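You operate a simulated robot arm through the tools that you are given. There is no shell and no other tool.

Carry out the task below with a simulated robot arm. There is one attempt and no reset: what you move stays moved.

TASK
Set the arc in the brown fixture to white light, middle step.
Fine: plug of the orange adapter in the beige box and slider in before you switch its grey socket on.

The check looks at the end state, three seconds after you hand in, the way a careful person would. Anything else that was tipped, shoved, dropped, spilled or broken makes it a failure.

THE ROBOT
A 7-joint arm with a fingered hand, fixed in place. Base frame: the origin is on the floor under the middle of its stand, x ahead of it, y to its left, z up. Readings come in mm, degrees, newtons and seconds.
It reaches about 1333 mm from its shoulder. Its first joint turns from -69.0 to 172.0 degrees. Payload 5 kg.
The TCP is the grasp point between the finger pads, 32 mm short of the fingertips. In the tool frame z runs along the fingers and y along their closing line. The gripper opens to 160 mm; its body begins 89 mm behind the TCP. The gripper is a hand of 3 fingers: y runs from the thumb to the fingers, the wrist lies at [0, 0, -252] in the tool frame, and closing takes about 1.5 s.
Orientation is that of the tool frame in the base frame, as a unit quaternion [x, y, z, w]. With the fingers straight down and closing along the base's y, the tool's x points along the base's -x, its y along +y and its z along -z.

THE INTERFACE
- The arm moves only by the tool move_arm. Its argument "plan" is a list of rows, each a list of 3 entries, a list of its own where there are three numbers: the turn, a rotation vector about the base's x, y, z in units of 4 degrees (1.0 is 4 degrees), then the shift along the base's x, y, z in units of 30 mm (1.0 is 30 mm), then the finger opening in mm, from 0 to 160. In form: [[[rx, ry, rz], [dx, dy, dz], jaw], ...]. A call has 1 to 20 rows; each row shifts and turns the commanded pose from where the row before left it. A call with a number of a shift or a turn outside -1 to 1 is refused whole. Each row takes 0.2 s and may step no farther than 50 mm and 8.6 degrees from the row before; otherwise, or with a gripper value out of range, the whole call is refused. A pose out of reach is approached as far as the arm can. The call stops where the force on the tool passes 40 N (or 10 N more than at its start, if that is more) or the arm is blocked; 0.2 s more then pass. Each finger travels about 108 mm/s and halts on what it meets, pressing with about 30 N; the grip force reading is that of the motor and also rises with nothing between the fingers. The clock runs only during rows and for 0.2 s after the last one: add rows that do not move to give the fingers time. It gives the time, the measured TCP pose, the force on the tool (base axes), the opening and the grip force at its end, in the units of the frame above (readings bear some noise), with the torque about the TCP (base axes, N m) and any sound that the robot's microphone picked up.
- Cameras (640 x 400 px; columns grow to the right, rows downward): "scene" is fixed at [397.6, 500.1, 1396.6]; the picture's right is [-0.89, -0.45, 0.00], its down [-0.20, 0.40, -0.89] and it looks along [0.40, -0.80, -0.45] (base axes); focal length 319 px, centre (320, 200). "wrist" rides on the gripper at [65, -4, -116] in the tool frame; the picture's right is [0.06, 1.00, 0.00], its down [-0.87, 0.05, -0.49] and it looks along [-0.49, 0.03, 0.87] (tool axes); focal length 261 px, centre (320, 200). There is no depth. A picture from a camera that has moved, and an enlarged one, comes with that camera's place and axes in the base frame and with its lens.
- camera(camera): a new picture of that camera. It takes no simulated time.
- move_column(by): slides the trunk up (or, below 0, down) by that many mm; the arm rides with it, the base frame stays. It gives what a move gives, with no picture.
- grasp_type(shape): the hand has 3 fingers and takes this shape, open, in about a second: jaw (thumb against the fingers, like two jaws); tri (thumb and two fingers); tip (a fingertip pinch); poke (one finger out to press); point (the index stretched); flat (the hand flat); cup (the hand cupped); fist (a fist). The gripper value then closes the fingers along that shape, each until it touches; the sizes above hold for jaw. It gives what a move gives, with no picture.
- close_up(camera, box): a new picture of the part [left, top, right, bottom] of that camera's present view, enlarged. It takes no simulated time.
- sign_off(): hands the job in; it is judged then, once.

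Places have to be worked out from the pictures, the camera data and where the tool is seen. Open the gripper and draw the arm clear of the work before you hand the job in, unless the task says otherwise.

The tools are called after ">>>" by a JSON object that holds its "op" and its "data". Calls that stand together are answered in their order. move_arm: Moves the arm, as the interface text tells. Its arguments: {"type":"object","properties":{"plan":{"type":"array","items":{"type":"array"}}},"required":["plan"]} The other tools are called the same way: move_column (by) moves the trunk up or down; grasp_type (shape) gives the hand a shape; camera (camera) takes a picture; close_up (camera, box) takes an enlarged picture of a part of a camera's view; sign_off () hands the job in.

At the start:

```text
time_s: 0.0
position: [599.3, -357.5, 1167.4]
ee_rot: [0.0, 1.0, 0.0, 0.0]
force: [0.3, 0.6, 0.9]
wrist_torque: [-0.02, 0.03, 0.01]
gripper_width: 159.7
gripper_force: 0.0
shape: jaw
trunk travel left (down, up): [-775.0, 165.0]
```

scene: 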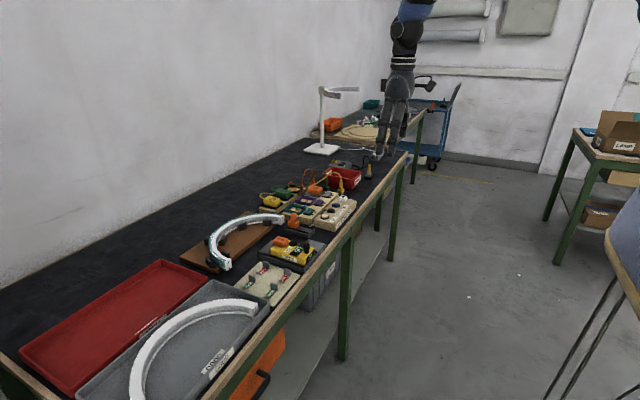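
wrist: 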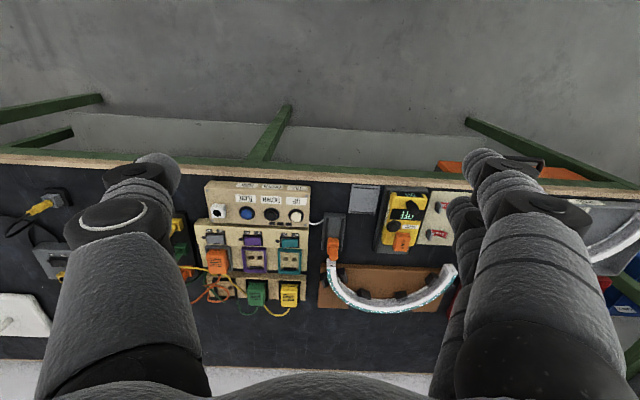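

The bench carries a brown fixture with an arc, sockets, adapters and a button panel. I'll take close-ups first to read the labels before moving anything.

>>> {"op": "close_up", "data": {"camera": "scene", "box": [170, 150, 380, 310]}}

>>> {"op": "close_up", "data": {"camera": "wrist", "box": [170, 170, 330, 320]}}

>>> {"op": "close_up", "data": {"camera": "wrist", "box": [300, 170, 460, 320]}}

```text
2.50 times, centred on (275, 230) of scene
camera zoom: at [397.6, 500.1, 1396.6], right [-0.89, -0.45, 0.0], down [-0.2, 0.4, -0.89], along [0.4, -0.8, -0.45], focal length 797 px, centre (432, 125)
```

zoom: 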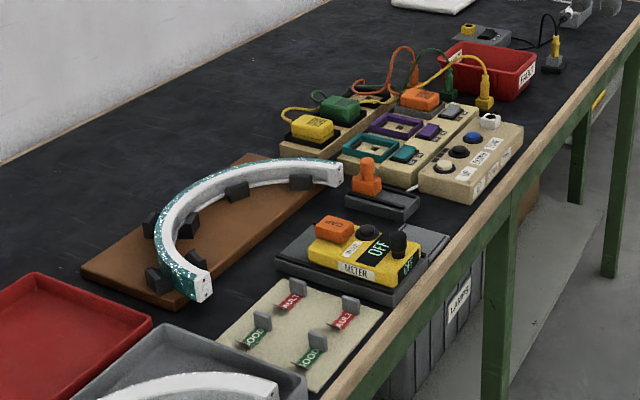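

```text
2.67 times, centred on (250, 245) of wrist
camera zoom: at [534.1, -362.2, 1284.4], right [-0.06, 1.0, 0.0], down [0.87, 0.05, 0.49], along [0.49, 0.03, -0.87], focal length 695 px, centre (507, 80)
```

zoom: 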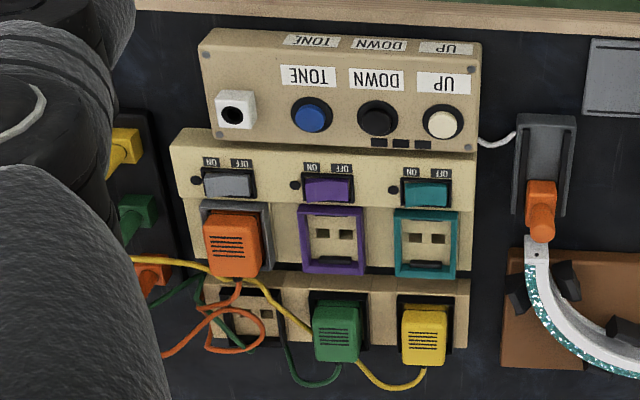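

```text
2.67 times, centred on (380, 245) of wrist
camera zoom: at [534.1, -362.2, 1284.4], right [-0.06, 1.0, 0.0], down [0.87, 0.05, 0.49], along [0.49, 0.03, -0.87], focal length 695 px, centre (160, 80)
```

zoom: 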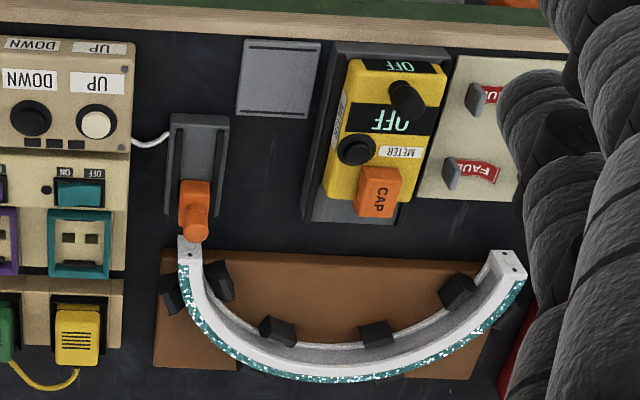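

The wrist view shows UP/DOWN/TONE buttons and a jack on the beige box, with the orange adapter in the grey socket and the slider beside the arc fixture. I place the jack near (825, -552, 837), so I'll move the hand above it for a closer look, staying well above the bench.

>>> {"op": "move_arm", "data": {"plan": [[[0, 0, 0], [0.2, -0.95, -0.3], 160], [[0, 0, 0], [0.2, -0.95, -0.3], 160], [[0, 0, 0], [0.2, -0.95, -0.3], 160], [[0, 0, 0], [0.2, -0.95, -0.3], 160], [[0, 0, 0], [0.2, -0.95, -0.3], 160], [[0, 0, 0], [0.2, -0.95, -0.3], 160], [[0, 0, 0], [0.2, -0.95, -0.3], 160], [[0, 0, 0], [0.2, -0.95, -0.3], 160]]}}

>>> {"op": "camera", "data": {"camera": "wrist"}}

>>> {"op": "camera", "data": {"camera": "scene"}}

```text
time_s: 1.8
position: [645.0, -587.1, 1094.7]
ee_rot: [0.0, 1.0, 0.001, 0.0]
force: [0.0, -1.0, 0.0]
wrist_torque: [0.02, 0.01, -0.02]
gripper_width: 159.9
gripper_force: 0.0
shape: jaw
trunk travel left (down, up): [-775.0, 165.0]
```

```text
taken
camera wrist: at [580.1, -592.1, 1211.1], right [-0.06, 1.0, 0.0], down [0.87, 0.05, 0.49], along [0.49, 0.03, -0.87], focal length 261 px, centre (320, 200)
```

wrist: 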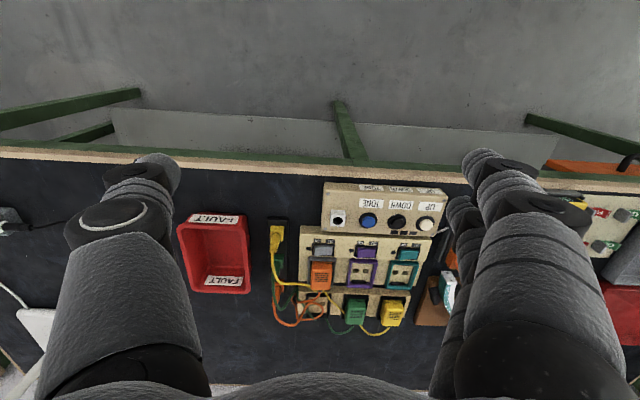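

```text
taken
```

scene: 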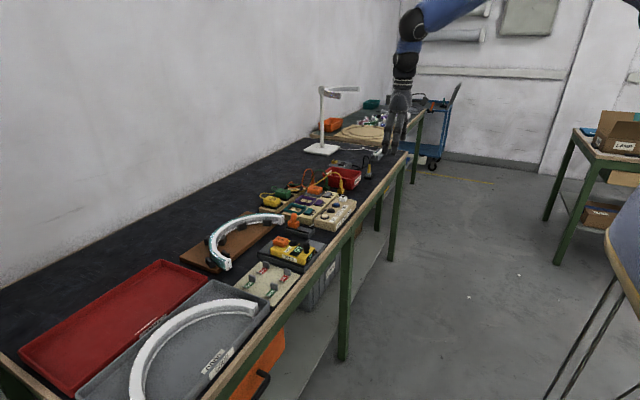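

The plug rack and sockets are now in clear view. I'll enlarge that part to see the plugs, their cables and the jack.

>>> {"op": "close_up", "data": {"camera": "wrist", "box": [250, 170, 450, 340]}}

>>> {"op": "close_up", "data": {"camera": "wrist", "box": [255, 205, 335, 335]}}

>>> {"op": "close_up", "data": {"camera": "scene", "box": [255, 155, 375, 235]}}

```text
2.35 times, centred on (350, 255) of wrist
camera zoom: at [580.1, -592.1, 1211.1], right [-0.06, 1.0, 0.0], down [0.87, 0.05, 0.49], along [0.49, 0.03, -0.87], focal length 613 px, centre (249, 71)
```

zoom: 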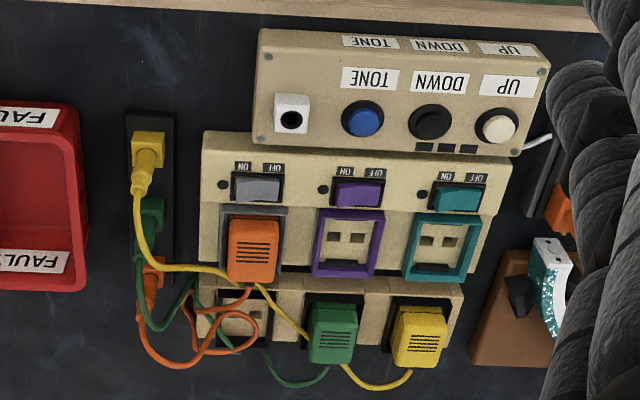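

```text
3.08 times, centred on (295, 270) of wrist
camera zoom: at [580.1, -592.1, 1211.1], right [-0.06, 1.0, 0.0], down [0.87, 0.05, 0.49], along [0.49, 0.03, -0.87], focal length 802 px, centre (397, -15)
```

zoom: 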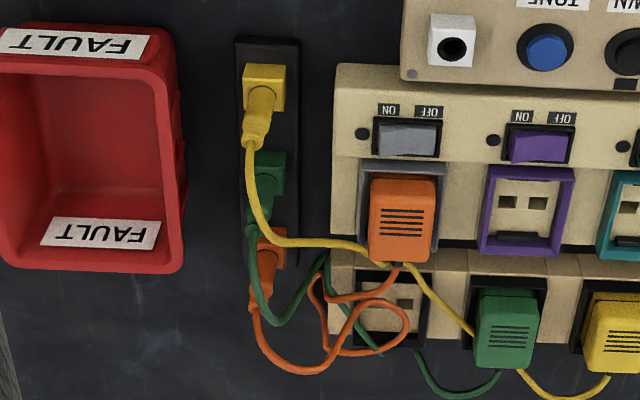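

```text
5.00 times, centred on (315, 195) of scene
camera zoom: at [397.6, 500.1, 1396.6], right [-0.89, -0.45, 0.0], down [-0.2, 0.4, -0.89], along [0.4, -0.8, -0.45], focal length 1594 px, centre (345, 225)
```

zoom: 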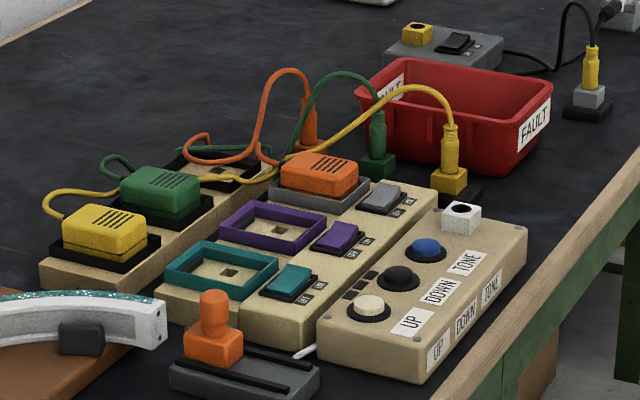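

The orange plug stands upright in an orange parking cube, and its cable runs to the orange adapter in the grey socket; the white cube on the button box is the jack. Next I'll look closely at the slider by the arc, which I place near (880, -310, 810).

>>> {"op": "move_arm", "data": {"plan": [[[0, 0, 0], [0.23, 0.93, -0.3], 160], [[0, 0, 0], [0.23, 0.93, -0.3], 160], [[0, 0, 0], [0.23, 0.93, -0.3], 160], [[0, 0, 0], [0.23, 0.93, -0.3], 160], [[0, 0, 0], [0.23, 0.93, -0.3], 160], [[0, 0, 0], [0.23, 0.93, -0.3], 160], [[0, 0, 0], [0.23, 0.93, -0.3], 160], [[0, 0, 0], [0.23, 0.93, -0.3], 160], [[0, 0, 0], [0.23, 0.93, -0.3], 160], [[0, 0, 0], [0.23, 0.93, -0.3], 160]]}}

>>> {"op": "camera", "data": {"camera": "wrist"}}

>>> {"op": "close_up", "data": {"camera": "wrist", "box": [240, 160, 440, 340]}}

```text
time_s: 4.0
position: [718.1, -307.9, 1005.4]
ee_rot: [0.0, 1.0, 0.001, 0.0]
force: [0.1, 0.2, -0.6]
wrist_torque: [-0.04, 0.02, 0.02]
gripper_width: 159.9
gripper_force: 0.1
shape: jaw
trunk travel left (down, up): [-775.0, 165.0]
```

```text
taken
camera wrist: at [653.0, -313.6, 1122.3], right [-0.06, 1.0, 0.0], down [0.87, 0.05, 0.49], along [0.49, 0.03, -0.87], focal length 261 px, centre (320, 200)
```

wrist: 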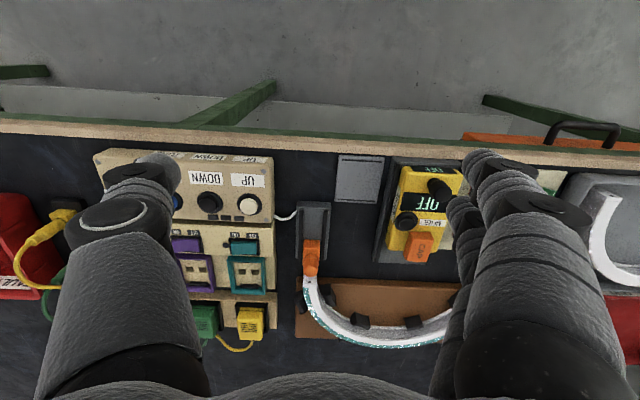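

```text
2.22 times, centred on (340, 250) of wrist
camera zoom: at [653.0, -313.6, 1122.3], right [-0.06, 1.0, 0.0], down [0.87, 0.05, 0.49], along [0.49, 0.03, -0.87], focal length 579 px, centre (276, 89)
```

zoom: 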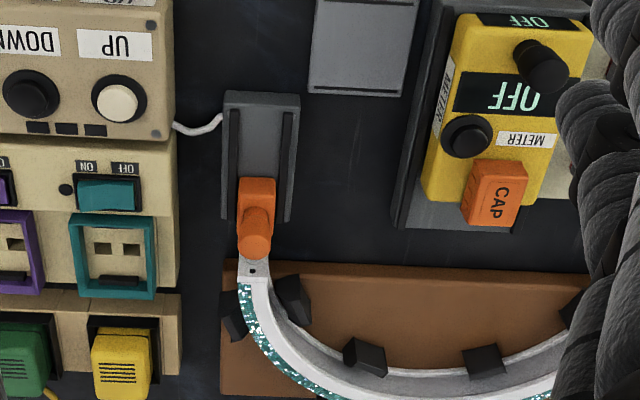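

The slider knob hides the gap to the arc end from this angle. I'll enlarge the scene camera's view of the slider from the side.

>>> {"op": "close_up", "data": {"camera": "scene", "box": [260, 195, 340, 245]}}

>>> {"op": "close_up", "data": {"camera": "wrist", "box": [290, 190, 350, 290]}}

>>> {"op": "close_up", "data": {"camera": "scene", "box": [190, 200, 300, 280]}}

```text
8.00 times, centred on (300, 220) of scene
camera zoom: at [397.6, 500.1, 1396.6], right [-0.89, -0.45, 0.0], down [-0.2, 0.4, -0.89], along [0.4, -0.8, -0.45], focal length 2551 px, centre (480, 40)
```

zoom: 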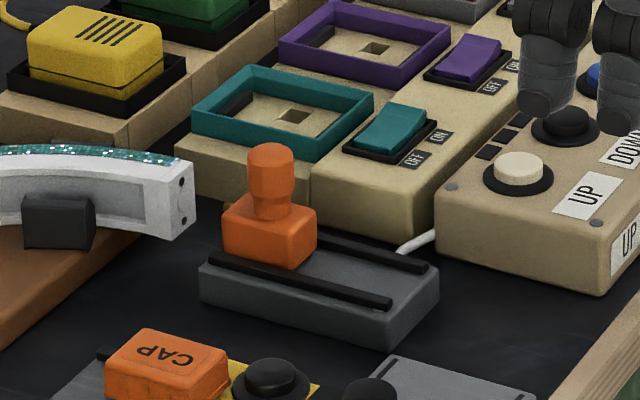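

```text
4.00 times, centred on (320, 240) of wrist
camera zoom: at [653.0, -313.6, 1122.3], right [-0.06, 1.0, 0.0], down [0.87, 0.05, 0.49], along [0.49, 0.03, -0.87], focal length 1043 px, centre (320, 40)
```

zoom: 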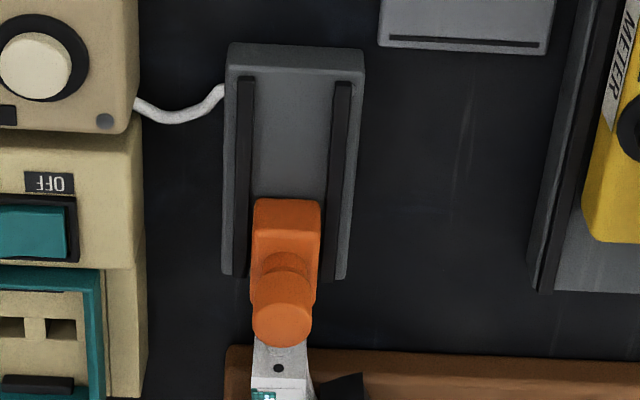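

```text
5.00 times, centred on (245, 240) of scene
camera zoom: at [397.6, 500.1, 1396.6], right [-0.89, -0.45, 0.0], down [-0.2, 0.4, -0.89], along [0.4, -0.8, -0.45], focal length 1594 px, centre (695, 0)
```

zoom: 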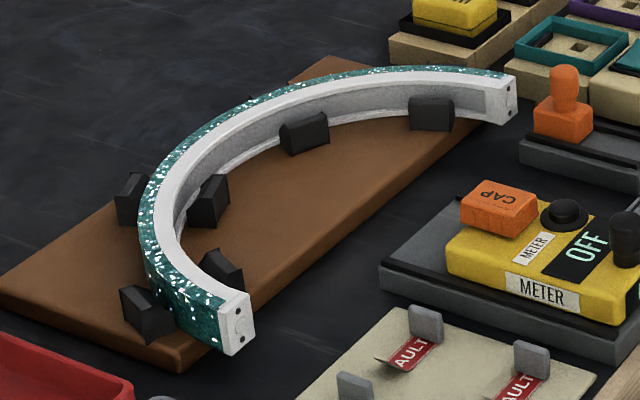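

The slider block stops about 25 mm short of the arc's end face (face near x=953, knob near (905, -311, 863), bench about z=800). I estimate the orange plug's top at (1013, -655, 864), so I'll go over there at safe height for a closer look before grasping.

>>> {"op": "move_arm", "data": {"plan": [[[0, 0, 0], [0.23, -0.96, 0], 160], [[0, 0, 0], [0.23, -0.96, 0], 160], [[0, 0, 0], [0.23, -0.96, 0], 160], [[0, 0, 0], [0.23, -0.96, 0], 160], [[0, 0, 0], [0.23, -0.96, 0], 160], [[0, 0, 0], [0.23, -0.96, 0], 160], [[0, 0, 0], [0.23, -0.96, 0], 160], [[0, 0, 0], [0.23, -0.96, 0], 160], [[0, 0, 0], [0.23, -0.96, 0], 160], [[0, 0, 0], [0.23, -0.96, 0], 160], [[0, 0, 0], [0.23, -0.96, 0], 160], [[0, 0, 0], [0.23, -0.96, 0], 160]]}}

>>> {"op": "camera", "data": {"camera": "wrist"}}

>>> {"op": "close_up", "data": {"camera": "wrist", "box": [220, 170, 440, 330]}}

>>> {"op": "camera", "data": {"camera": "scene"}}

```text
time_s: 6.6
position: [799.3, -652.7, 1005.8]
ee_rot: [0.001, 1.0, 0.0, -0.001]
force: [-0.4, -0.5, -0.8]
wrist_torque: [0.0, 0.0, -0.01]
gripper_width: 159.6
gripper_force: 0.1
shape: jaw
trunk travel left (down, up): [-775.0, 165.0]
```

```text
taken
camera wrist: at [733.9, -658.6, 1122.0], right [-0.06, 1.0, 0.0], down [0.87, 0.05, 0.49], along [0.49, 0.03, -0.87], focal length 261 px, centre (320, 200)
```

wrist: 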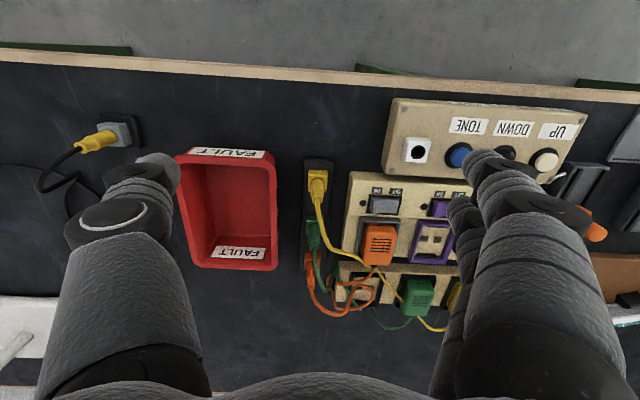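

```text
2.50 times, centred on (330, 250) of wrist
camera zoom: at [733.9, -658.6, 1122.0], right [-0.06, 1.0, 0.0], down [0.87, 0.05, 0.49], along [0.49, 0.03, -0.87], focal length 652 px, centre (295, 75)
```

zoom: 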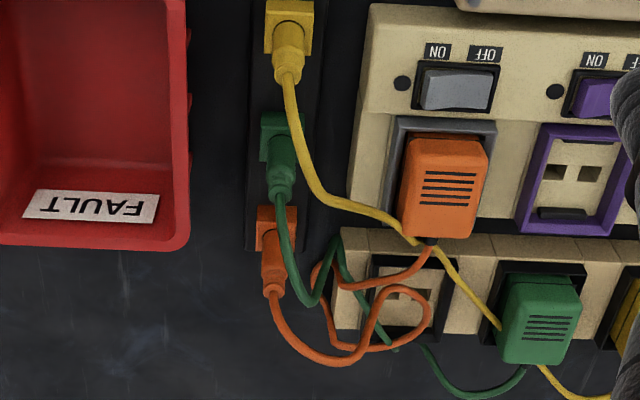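

```text
taken
```

scene: 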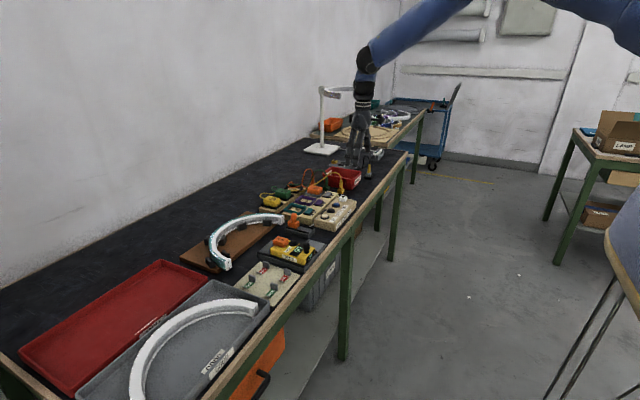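

The orange plug is the far one in the rack, and its cable loops back to the orange adapter. I'll zoom both cameras onto it to fix its position and height.

>>> {"op": "close_up", "data": {"camera": "scene", "box": [285, 155, 345, 200]}}

>>> {"op": "close_up", "data": {"camera": "wrist", "box": [290, 220, 350, 320]}}

>>> {"op": "close_up", "data": {"camera": "scene", "box": [310, 185, 370, 225]}}

>>> {"op": "close_up", "data": {"camera": "wrist", "box": [380, 90, 480, 170]}}

```text
8.89 times, centred on (315, 178) of scene
camera zoom: at [397.6, 500.1, 1396.6], right [-0.89, -0.45, 0.0], down [-0.2, 0.4, -0.89], along [0.4, -0.8, -0.45], focal length 2834 px, centre (364, 400)
```

zoom: 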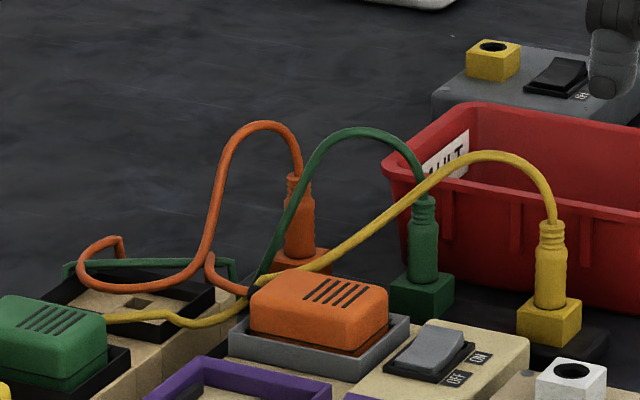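

```text
4.00 times, centred on (320, 270) of wrist
camera zoom: at [733.9, -658.6, 1122.0], right [-0.06, 1.0, 0.0], down [0.87, 0.05, 0.49], along [0.49, 0.03, -0.87], focal length 1043 px, centre (320, -80)
```

zoom: 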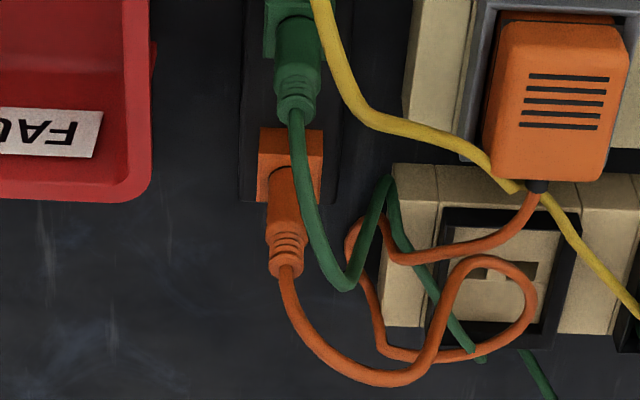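

```text
10.00 times, centred on (340, 205) of scene
camera zoom: at [397.6, 500.1, 1396.6], right [-0.89, -0.45, 0.0], down [-0.2, 0.4, -0.89], along [0.4, -0.8, -0.45], focal length 3189 px, centre (120, 150)
```

zoom: 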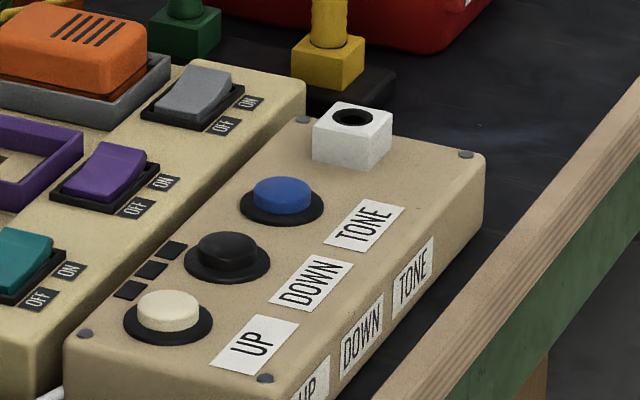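

```text
5.00 times, centred on (430, 130) of wrist
camera zoom: at [733.9, -658.6, 1122.0], right [-0.06, 1.0, 0.0], down [0.87, 0.05, 0.49], along [0.49, 0.03, -0.87], focal length 1303 px, centre (-230, 550)
```

zoom: 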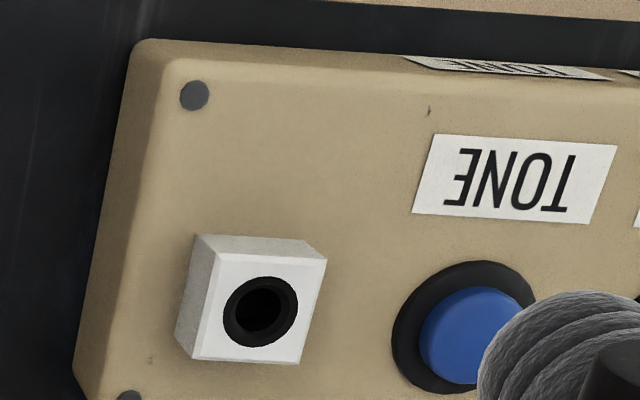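

The orange plug's body spans roughly z=831–863 near (1020, -653), about 16 mm thick and sitting on a slightly wider cube. Before approaching I'll test in free air how the jaw shape looks when closed to about plug width.

>>> {"op": "move_arm", "data": {"plan": [[[0, 0, 0], [0, 0, 0], 20], [[0, 0, 0], [0, 0, 0], 20], [[0, 0, 0], [0, 0, 0], 20], [[0, 0, 0], [0, 0, 0], 20], [[0, 0, 0], [0, 0, 0], 20], [[0, 0, 0], [0, 0, 0], 20], [[0, 0, 0], [0, 0, 0], 20], [[0, 0, 0], [0, 0, 0], 20]]}}

>>> {"op": "camera", "data": {"camera": "wrist"}}

>>> {"op": "close_up", "data": {"camera": "scene", "box": [310, 80, 410, 190]}}

```text
time_s: 8.4
position: [797.8, -652.9, 1007.0]
ee_rot: [-0.001, 1.0, 0.0, 0.0]
force: [0.2, 0.7, 0.7]
wrist_torque: [0.0, -0.01, 0.0]
gripper_width: 20.5
gripper_force: 0.1
shape: jaw
trunk travel left (down, up): [-775.0, 165.0]
```

```text
taken
camera wrist: at [733.8, -657.7, 1122.9], right [-0.06, 1.0, 0.0], down [0.87, 0.05, 0.49], along [0.49, 0.03, -0.87], focal length 261 px, centre (320, 200)
```

wrist: 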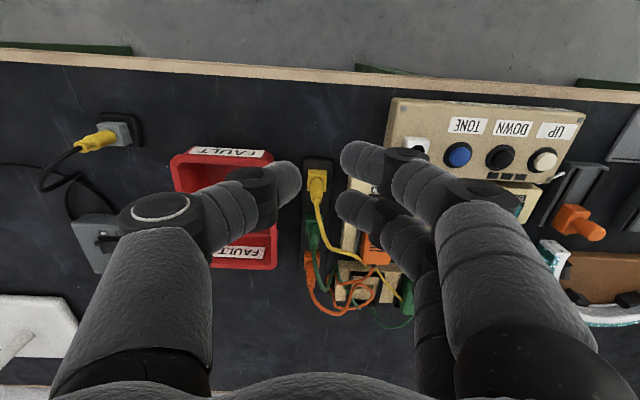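

```text
3.64 times, centred on (360, 135) of scene
camera zoom: at [397.6, 500.1, 1396.6], right [-0.89, -0.45, 0.0], down [-0.2, 0.4, -0.89], along [0.4, -0.8, -0.45], focal length 1160 px, centre (174, 436)
```

zoom: 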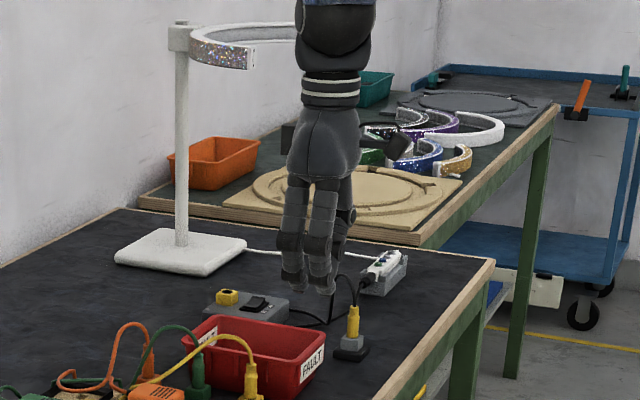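

Closed, the thumb meets two fingers about 32 mm apart, which suits a cylindrical plug. I'll reopen and move in over the orange plug, still clear of the cables (fingertips at z≈930), to see how the green cable passes beside it.

>>> {"op": "move_arm", "data": {"plan": [[[0, 0, 0], [0.8, 0, 0], 160], [[0, 0, 0], [0.9, 0, 0], 160], [[0, 0, 0], [0.9, 0, 0], 160], [[0, 0, 0], [0.9, 0, 0], 160], [[0, 0, 0], [0.9, 0, -0.3], 160], [[0, 0, 0], [0.9, 0, -0.3], 160], [[0, 0, 0], [0.9, 0, -0.3], 160], [[0, 0, 0], [0.6, 0, -0.3], 160], [[0, 0, 0], [0, 0, -0.3], 160]]}}

>>> {"op": "camera", "data": {"camera": "wrist"}}

>>> {"op": "close_up", "data": {"camera": "wrist", "box": [240, 100, 440, 225]}}

>>> {"op": "close_up", "data": {"camera": "scene", "box": [280, 100, 380, 200]}}

```text
time_s: 10.4
position: [920.4, -644.2, 999.8]
ee_rot: [0.0, 1.0, 0.0, 0.002]
force: [0.4, -0.1, -1.5]
wrist_torque: [0.02, 0.02, -0.03]
gripper_width: 160.0
gripper_force: 0.1
shape: jaw
out of reach, approached as far as the arm can: row 5, 6, 7, 8, 9
trunk travel left (down, up): [-775.0, 165.0]
```

```text
taken
camera wrist: at [855.5, -649.0, 1116.3], right [-0.06, 1.0, 0.0], down [0.87, 0.05, 0.49], along [0.49, 0.03, -0.87], focal length 261 px, centre (320, 200)
```

wrist: 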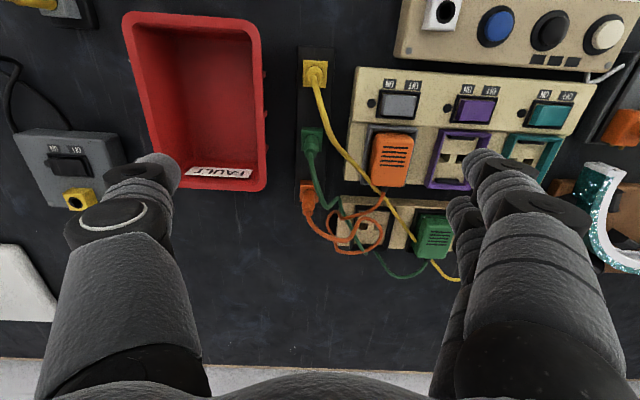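

```text
3.20 times, centred on (340, 162) of wrist
camera zoom: at [855.5, -649.0, 1116.3], right [-0.06, 1.0, 0.0], down [0.87, 0.05, 0.49], along [0.49, 0.03, -0.87], focal length 834 px, centre (256, 320)
```

zoom: 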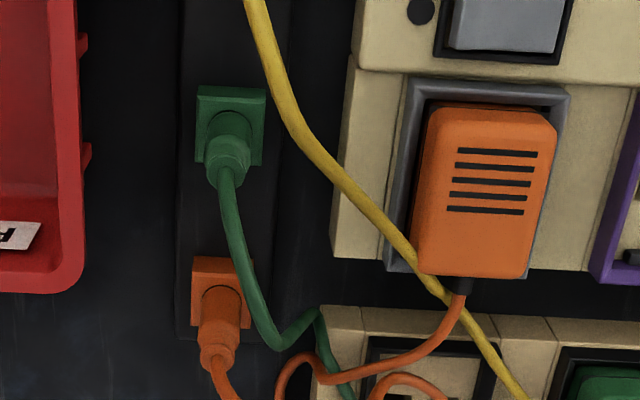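

```text
4.00 times, centred on (330, 150) of scene
camera zoom: at [397.6, 500.1, 1396.6], right [-0.89, -0.45, 0.0], down [-0.2, 0.4, -0.89], along [0.4, -0.8, -0.45], focal length 1275 px, centre (280, 400)
```

zoom: 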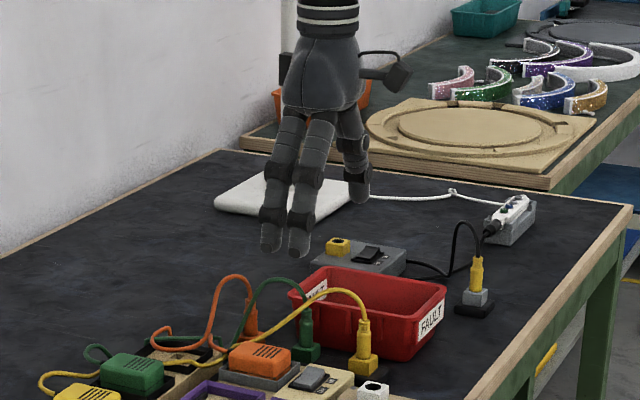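

The arm ran out of reach at (920, -644, 1000) with the trunk this high. I'll pull back and up, then lower the trunk so the shoulder sits closer to the working height.

>>> {"op": "move_arm", "data": {"plan": [[[0, 0, 0], [-0.5, 0, 0.9], 160], [[0, 0, 0], [-0.5, 0, 0.9], 160], [[0, 0, 0], [-0.5, 0, 0.9], 160], [[0, 0, 0], [-0.5, 0, 0.9], 160], [[0, 0, 0], [-0.5, 0, 0.9], 160], [[0, 0, 0], [-0.5, 0, 0.9], 160], [[0, 0, 0], [-0.5, 0, 0.9], 160], [[0, 0, 0], [-0.5, 0, 0.9], 160]]}}

```text
time_s: 12.2
position: [798.3, -644.8, 1217.5]
ee_rot: [-0.001, 1.0, 0.0, 0.0]
force: [-0.8, 0.1, -0.6]
wrist_torque: [0.0, 0.0, 0.0]
gripper_width: 159.7
gripper_force: 0.0
shape: jaw
trunk travel left (down, up): [-775.0, 165.0]
```

The hand is now at z=1217, so lowering the trunk by 220 mm puts the TCP near z≈997, still well above everything on the bench.

>>> {"op": "move_column", "data": {"by": -220}}

>>> {"op": "camera", "data": {"camera": "scene"}}

```text
time_s: 14.5
position: [799.2, -645.6, 996.0]
ee_rot: [0.0, 1.0, 0.0, 0.0]
force: [0.7, -0.3, -0.2]
wrist_torque: [-0.02, 0.0, 0.01]
gripper_width: 159.8
gripper_force: 0.1
shape: jaw
trunk travel left (down, up): [-555.0, 385.0]
```

```text
taken
```

scene: 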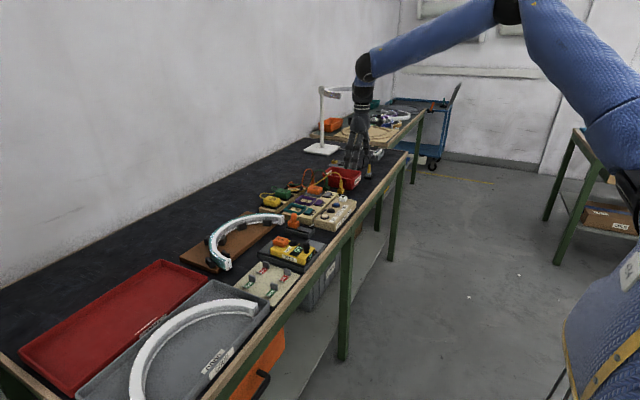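

The trunk is lower and the elbow now sits above with more stretch. I'll extend again over the orange plug at a safe height.

>>> {"op": "move_arm", "data": {"plan": [[[0, 0, 0], [0.9, 0, 0], 160], [[0, 0, 0], [0.9, 0, 0], 160], [[0, 0, 0], [0.9, 0, 0], 160], [[0, 0, 0], [0.9, 0, 0], 160], [[0, 0, 0], [0.9, 0, -0.2], 160], [[0, 0, 0], [0.9, 0, -0.2], 160], [[0, 0, 0], [0.9, -0.1, -0.2], 160], [[0, 0, 0], [0.3, -0.1, -0.2], 160]]}}

>>> {"op": "camera", "data": {"camera": "wrist"}}

>>> {"op": "close_up", "data": {"camera": "wrist", "box": [240, 100, 440, 225]}}

>>> {"op": "close_up", "data": {"camera": "scene", "box": [270, 110, 370, 200]}}

```text
time_s: 16.3
position: [950.5, -644.7, 968.2]
ee_rot: [0.001, 1.0, 0.0, 0.002]
force: [0.3, -0.5, -1.0]
wrist_torque: [-0.01, 0.02, 0.02]
gripper_width: 160.0
gripper_force: 0.0
shape: jaw
out of reach, approached as far as the arm can: row 6, 7, 8
trunk travel left (down, up): [-555.0, 385.0]
```

```text
taken
camera wrist: at [885.5, -648.8, 1084.5], right [-0.06, 1.0, 0.0], down [0.87, 0.05, 0.5], along [0.5, 0.03, -0.87], focal length 261 px, centre (320, 200)
```

wrist: 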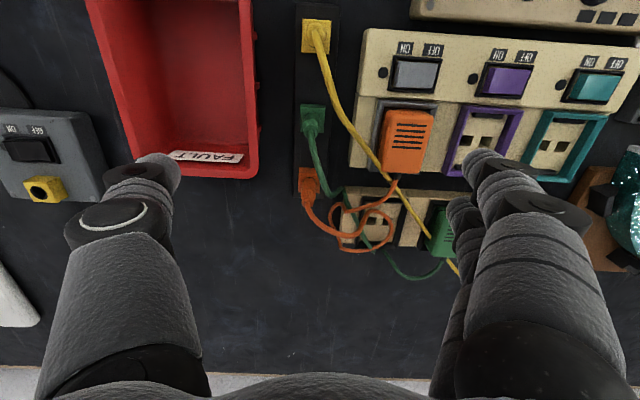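

```text
3.20 times, centred on (340, 162) of wrist
camera zoom: at [885.5, -648.8, 1084.5], right [-0.06, 1.0, 0.0], down [0.87, 0.05, 0.5], along [0.5, 0.03, -0.87], focal length 834 px, centre (256, 320)
```

zoom: 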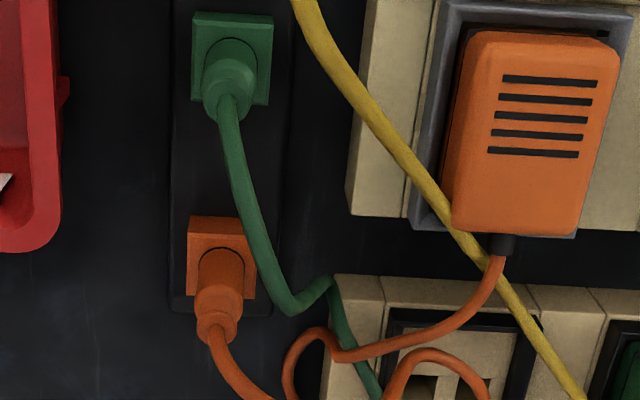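

```text
4.44 times, centred on (320, 155) of scene
camera zoom: at [397.6, 500.1, 1396.6], right [-0.89, -0.45, 0.0], down [-0.2, 0.4, -0.89], along [0.4, -0.8, -0.45], focal length 1417 px, centre (320, 400)
```

zoom: 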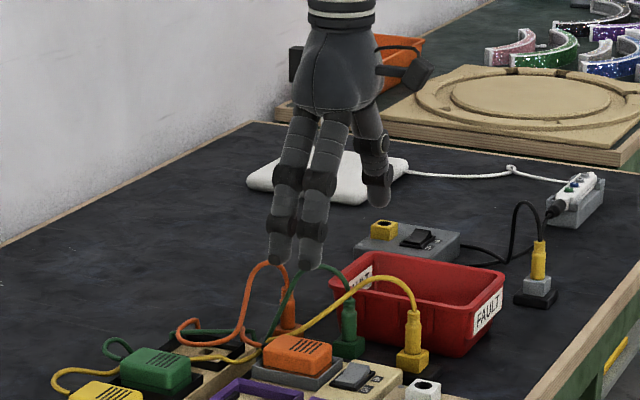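

Pointing straight down the limit is about 1150 mm from the base axis at the wrist, and the plug (refined to about (1012, -653, 867)) lies beyond that. I'll back up and drop the trunk another 130 mm, then come in with the fingers tilted about 20° outward.

>>> {"op": "move_arm", "data": {"plan": [[[0, 0, 0], [-0.7, 0, 0.9], 160], [[0, 0, 0], [-0.7, 0, 0.9], 160], [[0, 0, 0], [-0.7, 0, 0.9], 160], [[0, 0, 0], [-0.7, 0, 0.9], 160], [[0, 0, 0], [-0.7, 0, 0.9], 160], [[0, 0, 0], [-0.7, 0, 0.9], 160], [[0, 0, 0], [-0.5, -0.3, 0.5], 160]]}}

>>> {"op": "move_column", "data": {"by": -130}}

>>> {"op": "camera", "data": {"camera": "wrist"}}

```text
time_s: 17.9
position: [808.0, -651.9, 1147.7]
ee_rot: [0.0, 1.0, -0.001, 0.0]
force: [0.4, -0.2, -0.2]
wrist_torque: [0.0, -0.01, -0.01]
gripper_width: 159.8
gripper_force: 0.1
shape: jaw
trunk travel left (down, up): [-555.0, 385.0]
```

```text
time_s: 19.5
position: [809.4, -652.3, 1018.9]
ee_rot: [0.0, 1.0, 0.0, 0.0]
force: [-0.2, -0.8, -1.0]
wrist_torque: [-0.01, -0.02, -0.01]
gripper_width: 159.8
gripper_force: 0.0
shape: jaw
trunk travel left (down, up): [-425.0, 515.0]
```

```text
taken
camera wrist: at [744.4, -657.0, 1133.9], right [-0.06, 1.0, 0.0], down [0.87, 0.05, 0.49], along [0.49, 0.03, -0.87], focal length 261 px, centre (320, 200)
```

wrist: 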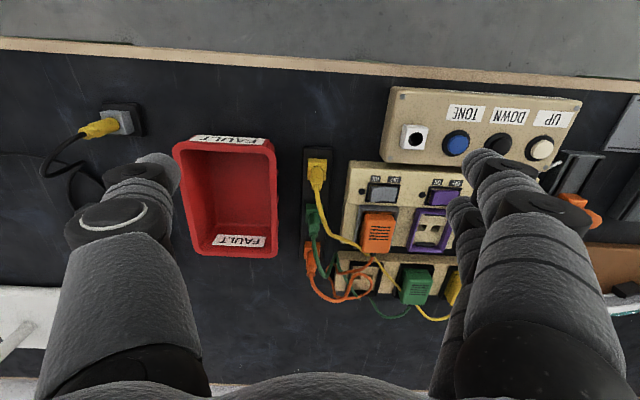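

Before grasping I want the jack, switch and buttons surveyed accurately, so I'll bring the camera over the beige box with the fingertips at about z=928.

>>> {"op": "move_arm", "data": {"plan": [[[0, 0, 0], [-0.32, 0.9, -0.49], 160], [[0, 0, 0], [-0.32, 0.9, -0.49], 160], [[0, 0, 0], [-0.32, 0.9, -0.49], 160], [[0, 0, 0], [-0.32, 0.9, -0.49], 160], [[0, 0, 0], [0, 0, 0], 160]]}}

>>> {"op": "camera", "data": {"camera": "wrist"}}

>>> {"op": "close_up", "data": {"camera": "wrist", "box": [220, 120, 440, 260]}}

```text
time_s: 20.7
position: [770.3, -544.6, 956.7]
ee_rot: [0.0, 1.0, 0.0, -0.001]
force: [-0.1, 0.3, -0.1]
wrist_torque: [-0.01, 0.0, 0.02]
gripper_width: 160.0
gripper_force: 0.0
shape: jaw
trunk travel left (down, up): [-425.0, 515.0]
```

```text
taken
camera wrist: at [705.0, -549.1, 1073.4], right [-0.06, 1.0, 0.0], down [0.87, 0.05, 0.49], along [0.49, 0.03, -0.87], focal length 261 px, centre (320, 200)
```

wrist: 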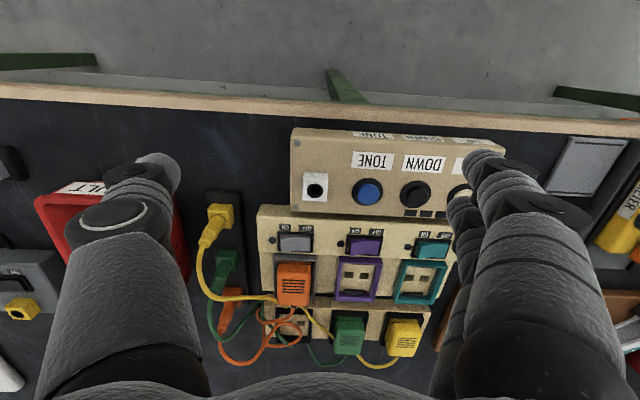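

```text
2.86 times, centred on (330, 190) of wrist
camera zoom: at [705.0, -549.1, 1073.4], right [-0.06, 1.0, 0.0], down [0.87, 0.05, 0.49], along [0.49, 0.03, -0.87], focal length 745 px, centre (291, 229)
```

zoom: 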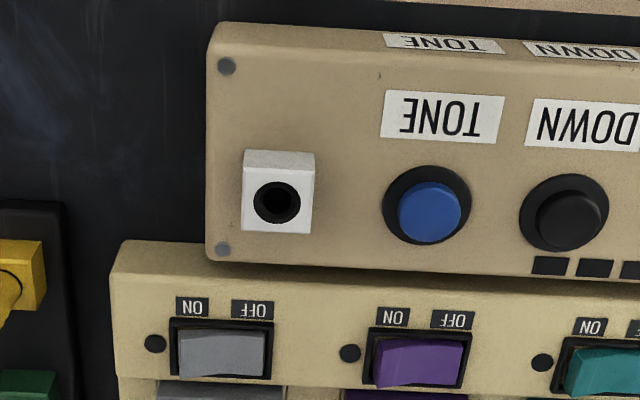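

Combining two views puts the jack hole at about (819.5, -546.8, 851). I'll zoom onto the orange plug from this viewpoint too, to cross-check its position.

>>> {"op": "close_up", "data": {"camera": "wrist", "box": [195, 240, 315, 370]}}

>>> {"op": "close_up", "data": {"camera": "wrist", "box": [255, 160, 375, 260]}}

```text
3.08 times, centred on (255, 305) of wrist
camera zoom: at [705.0, -549.1, 1073.4], right [-0.06, 1.0, 0.0], down [0.87, 0.05, 0.49], along [0.49, 0.03, -0.87], focal length 802 px, centre (520, -123)
```

zoom: 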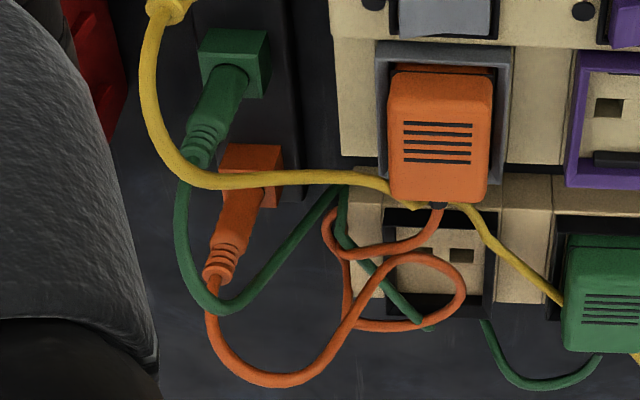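

```text
4.00 times, centred on (315, 210) of wrist
camera zoom: at [705.0, -549.1, 1073.4], right [-0.06, 1.0, 0.0], down [0.87, 0.05, 0.49], along [0.49, 0.03, -0.87], focal length 1043 px, centre (340, 160)
```

zoom: 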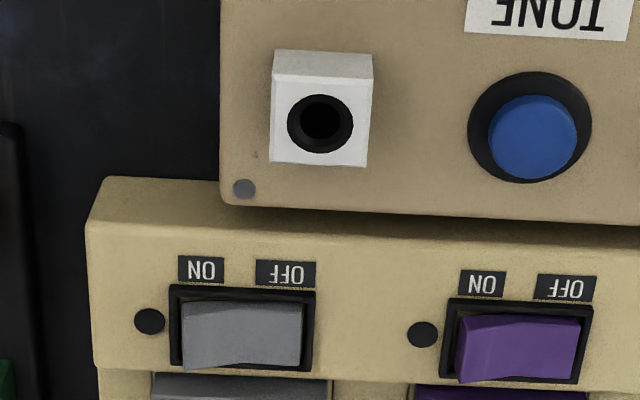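

From this view the orange plug's rib end is confirmed at (1011, -653, 871), with the cube top near z=828; both the green and orange cables arc close by on its +y side. A slimmer pinch would fit better between them, so I'll try the "tip" shape here in free air and look at it.

>>> {"op": "grasp_type", "data": {"shape": "tip"}}

>>> {"op": "camera", "data": {"camera": "wrist"}}

>>> {"op": "close_up", "data": {"camera": "scene", "box": [290, 110, 410, 210]}}

```text
time_s: 21.6
position: [770.3, -544.3, 957.4]
ee_rot: [0.0, 1.0, 0.0, 0.0]
force: [-0.1, 0.4, -0.1]
wrist_torque: [0.0, 0.01, 0.0]
gripper_width: 159.8
gripper_force: 0.1
shape: tip
trunk travel left (down, up): [-425.0, 515.0]
```

```text
taken
camera wrist: at [705.1, -549.2, 1073.6], right [-0.06, 1.0, 0.0], down [0.87, 0.05, 0.49], along [0.49, 0.03, -0.87], focal length 261 px, centre (320, 200)
```

wrist: 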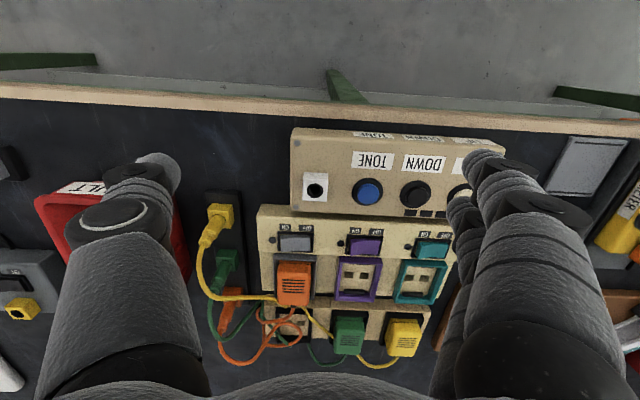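

```text
4.00 times, centred on (350, 160) of scene
camera zoom: at [397.6, 500.1, 1396.6], right [-0.89, -0.45, 0.0], down [-0.2, 0.4, -0.89], along [0.4, -0.8, -0.45], focal length 1275 px, centre (200, 360)
```

zoom: 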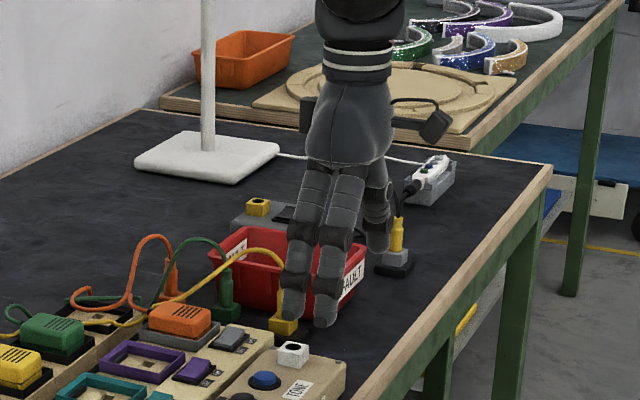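

Open, "tip" looks the same as "jaw". I'll close it to plug width in free air to see which digits meet and where.

>>> {"op": "move_arm", "data": {"plan": [[[0, 0, 0], [0, 0, 0], 16], [[0, 0, 0], [0, 0, 0], 16], [[0, 0, 0], [0, 0, 0], 16], [[0, 0, 0], [0, 0, 0], 16], [[0, 0, 0], [0, 0, 0], 16], [[0, 0, 0], [0, 0, 0], 16], [[0, 0, 0], [0, 0, 0], 16], [[0, 0, 0], [0, 0, 0], 16]]}}

>>> {"op": "camera", "data": {"camera": "wrist"}}

>>> {"op": "close_up", "data": {"camera": "scene", "box": [290, 110, 410, 210]}}

```text
time_s: 23.4
position: [767.9, -545.0, 955.4]
ee_rot: [0.0, 1.0, 0.0, 0.0]
force: [0.7, 0.4, 0.1]
wrist_torque: [-0.01, 0.01, -0.02]
gripper_width: 16.8
gripper_force: 0.0
shape: tip
trunk travel left (down, up): [-425.0, 515.0]
```

```text
taken
camera wrist: at [705.1, -549.2, 1073.6], right [-0.06, 1.0, 0.0], down [0.87, 0.05, 0.49], along [0.49, 0.03, -0.87], focal length 261 px, centre (320, 200)
```

wrist: 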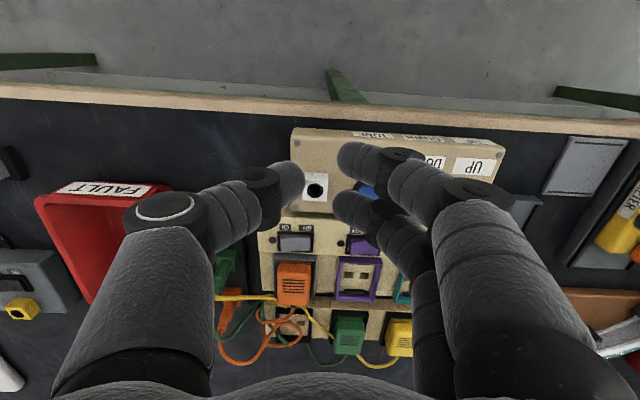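

```text
4.00 times, centred on (350, 160) of scene
camera zoom: at [397.6, 500.1, 1396.6], right [-0.89, -0.45, 0.0], down [-0.2, 0.4, -0.89], along [0.4, -0.8, -0.45], focal length 1275 px, centre (200, 360)
```

zoom: 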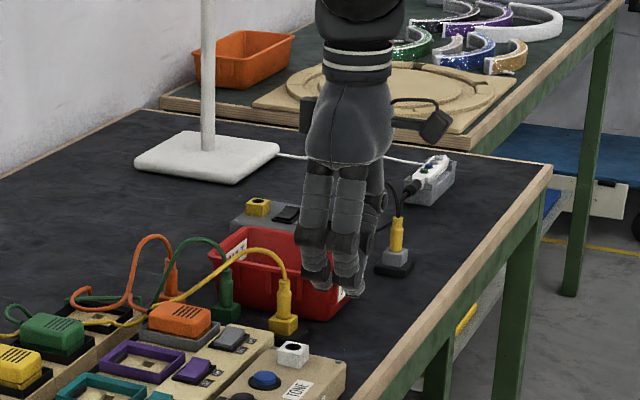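

"Tip" closes with all three digits just like "jaw", so I'll stay with jaw. The cleanest approach is a hand yawed about -55° and tilted about 18° outward, which lets the digits pass between the cables; I'll make the yaw here in free air first.

>>> {"op": "grasp_type", "data": {"shape": "jaw"}}

>>> {"op": "move_arm", "data": {"plan": [[[0, 0, -0.98], [0, 0, 0.3], 100], [[0, 0, -0.98], [0, 0, 0.3], 100], [[0, 0, -0.98], [0, 0, 0.3], 100], [[0, 0, -0.98], [0, 0, 0.3], 100], [[0, 0, -0.98], [0, 0, 0], 100], [[0, 0, -0.98], [0, 0, 0], 100], [[0, 0, -0.98], [0, 0, 0], 100], [[0, 0, -0.98], [0, 0, 0], 100], [[0, 0, -0.98], [0, 0, 0], 100], [[0, 0, -0.98], [0, 0, 0], 100], [[0, 0, -0.98], [0, 0, 0], 100], [[0, 0, -0.98], [0, 0, 0], 100], [[0, 0, -0.98], [0, 0, 0], 100], [[0, 0, -0.98], [0, 0, 0], 100]]}}

>>> {"op": "camera", "data": {"camera": "wrist"}}

```text
time_s: 24.3
position: [769.9, -543.3, 956.8]
ee_rot: [0.0, 1.0, 0.0, 0.0]
force: [-0.5, 0.0, 0.5]
wrist_torque: [0.01, -0.01, -0.01]
gripper_width: 159.8
gripper_force: 0.0
shape: jaw
trunk travel left (down, up): [-425.0, 515.0]
```

```text
time_s: 27.3
position: [771.3, -545.5, 993.2]
ee_rot: [0.46, 0.888, -0.001, 0.0]
force: [0.4, 0.4, 0.6]
wrist_torque: [-0.02, 0.01, 0.01]
gripper_width: 100.8
gripper_force: 0.1
shape: jaw
trunk travel left (down, up): [-425.0, 515.0]
```

```text
taken
camera wrist: at [730.6, -494.4, 1110.5], right [0.78, 0.62, 0.0], down [0.54, -0.68, 0.49], along [0.31, -0.38, -0.87], focal length 261 px, centre (320, 200)
```

wrist: 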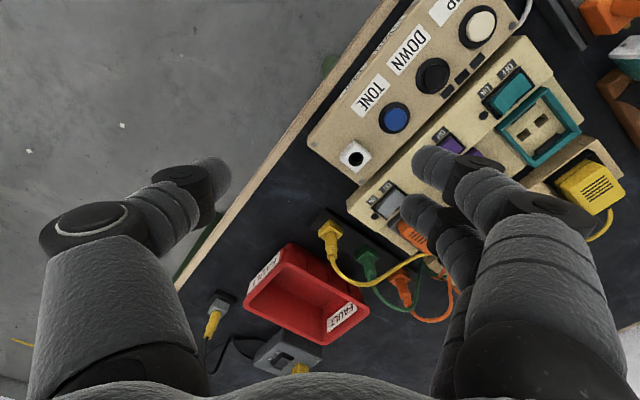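

The yaw worked and the hand is at (771, -545, 993). Now I'll tilt 18° outward while travelling to a hover above the plug at z≈965.

>>> {"op": "move_arm", "data": {"plan": [[[-0.738, -0.516, 0], [0.9, -0.36, 0], 100], [[-0.738, -0.516, 0], [0.9, -0.36, 0], 100], [[-0.738, -0.516, 0], [0.9, -0.36, 0], 100], [[-0.738, -0.516, 0], [0.9, -0.36, 0], 100], [[-0.738, -0.516, 0], [0.9, -0.36, 0], 100], [[0, 0, 0], [0.9, -0.36, -0.2], 80], [[0, 0, 0], [0.9, -0.36, -0.2], 80], [[0, 0, 0], [0.9, -0.36, -0.2], 80], [[0, 0, 0], [0.9, -0.4, -0.3], 80], [[0, 0, 0], [0, 0, 0], 80]]}}

>>> {"op": "camera", "data": {"camera": "wrist"}}

>>> {"op": "close_up", "data": {"camera": "scene", "box": [260, 110, 360, 200]}}

```text
time_s: 29.5
position: [1000.0, -641.5, 962.1]
ee_rot: [0.455, 0.876, -0.072, 0.141]
force: [0.5, -0.6, -1.0]
wrist_torque: [0.02, 0.01, 0.01]
gripper_width: 80.7
gripper_force: 0.0
shape: jaw
out of reach, approached as far as the arm can: row 9
trunk travel left (down, up): [-425.0, 515.0]
```

```text
taken
camera wrist: at [940.7, -565.7, 1053.3], right [0.78, 0.62, -0.02], down [0.43, -0.52, 0.74], along [0.45, -0.58, -0.67], focal length 261 px, centre (320, 200)
```

wrist: 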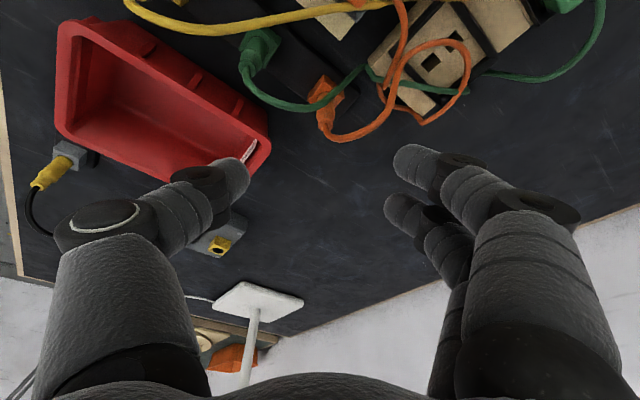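

```text
4.44 times, centred on (310, 155) of scene
camera zoom: at [397.6, 500.1, 1396.6], right [-0.89, -0.45, 0.0], down [-0.2, 0.4, -0.89], along [0.4, -0.8, -0.45], focal length 1417 px, centre (364, 400)
```

zoom: 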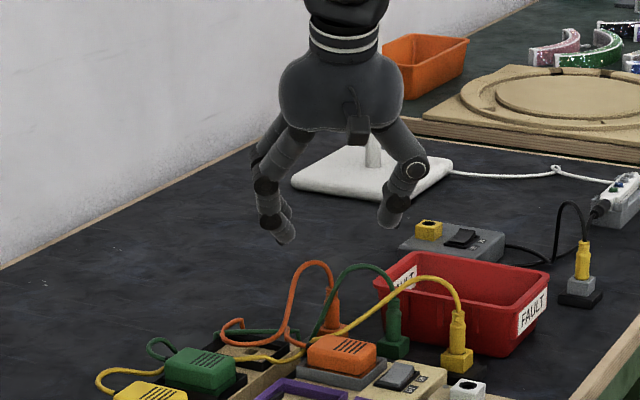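

The reach ran out just short, at (1000, -641, 962); tilting another 7° will bring the wrist closer in. I'll add that tilt and step down to about z=930, keeping the fingers outside the cables.

>>> {"op": "move_arm", "data": {"plan": [[[-0.72, -0.5, 0], [0, 0, 0], 80], [[-0.72, -0.5, 0], [0, 0, 0], 80], [[0, 0, 0], [0.23, -0.03, -0.5], 80], [[0, 0, 0], [0.23, 0, -0.55], 80], [[0, 0, 0], [0, 0, 0], 80]]}}

>>> {"op": "camera", "data": {"camera": "wrist"}}

>>> {"op": "close_up", "data": {"camera": "scene", "box": [260, 120, 350, 200]}}

```text
time_s: 30.7
position: [1013.1, -644.0, 930.0]
ee_rot: [0.45, 0.866, -0.1, 0.191]
force: [0.4, 0.0, -0.1]
wrist_torque: [0.0, 0.0, 0.03]
gripper_width: 80.6
gripper_force: 0.1
shape: jaw
trunk travel left (down, up): [-425.0, 515.0]
```

```text
taken
camera wrist: at [948.1, -558.4, 1008.8], right [0.78, 0.62, -0.03], down [0.38, -0.44, 0.81], along [0.49, -0.65, -0.58], focal length 261 px, centre (320, 200)
```

wrist: 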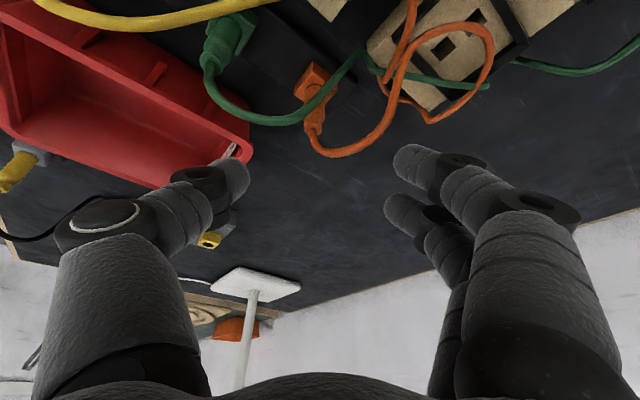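

```text
5.00 times, centred on (305, 160) of scene
camera zoom: at [397.6, 500.1, 1396.6], right [-0.89, -0.45, 0.0], down [-0.2, 0.4, -0.89], along [0.4, -0.8, -0.45], focal length 1594 px, centre (395, 400)
```

zoom: 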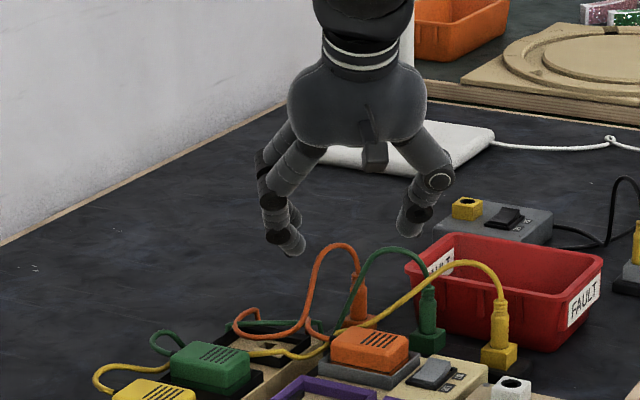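

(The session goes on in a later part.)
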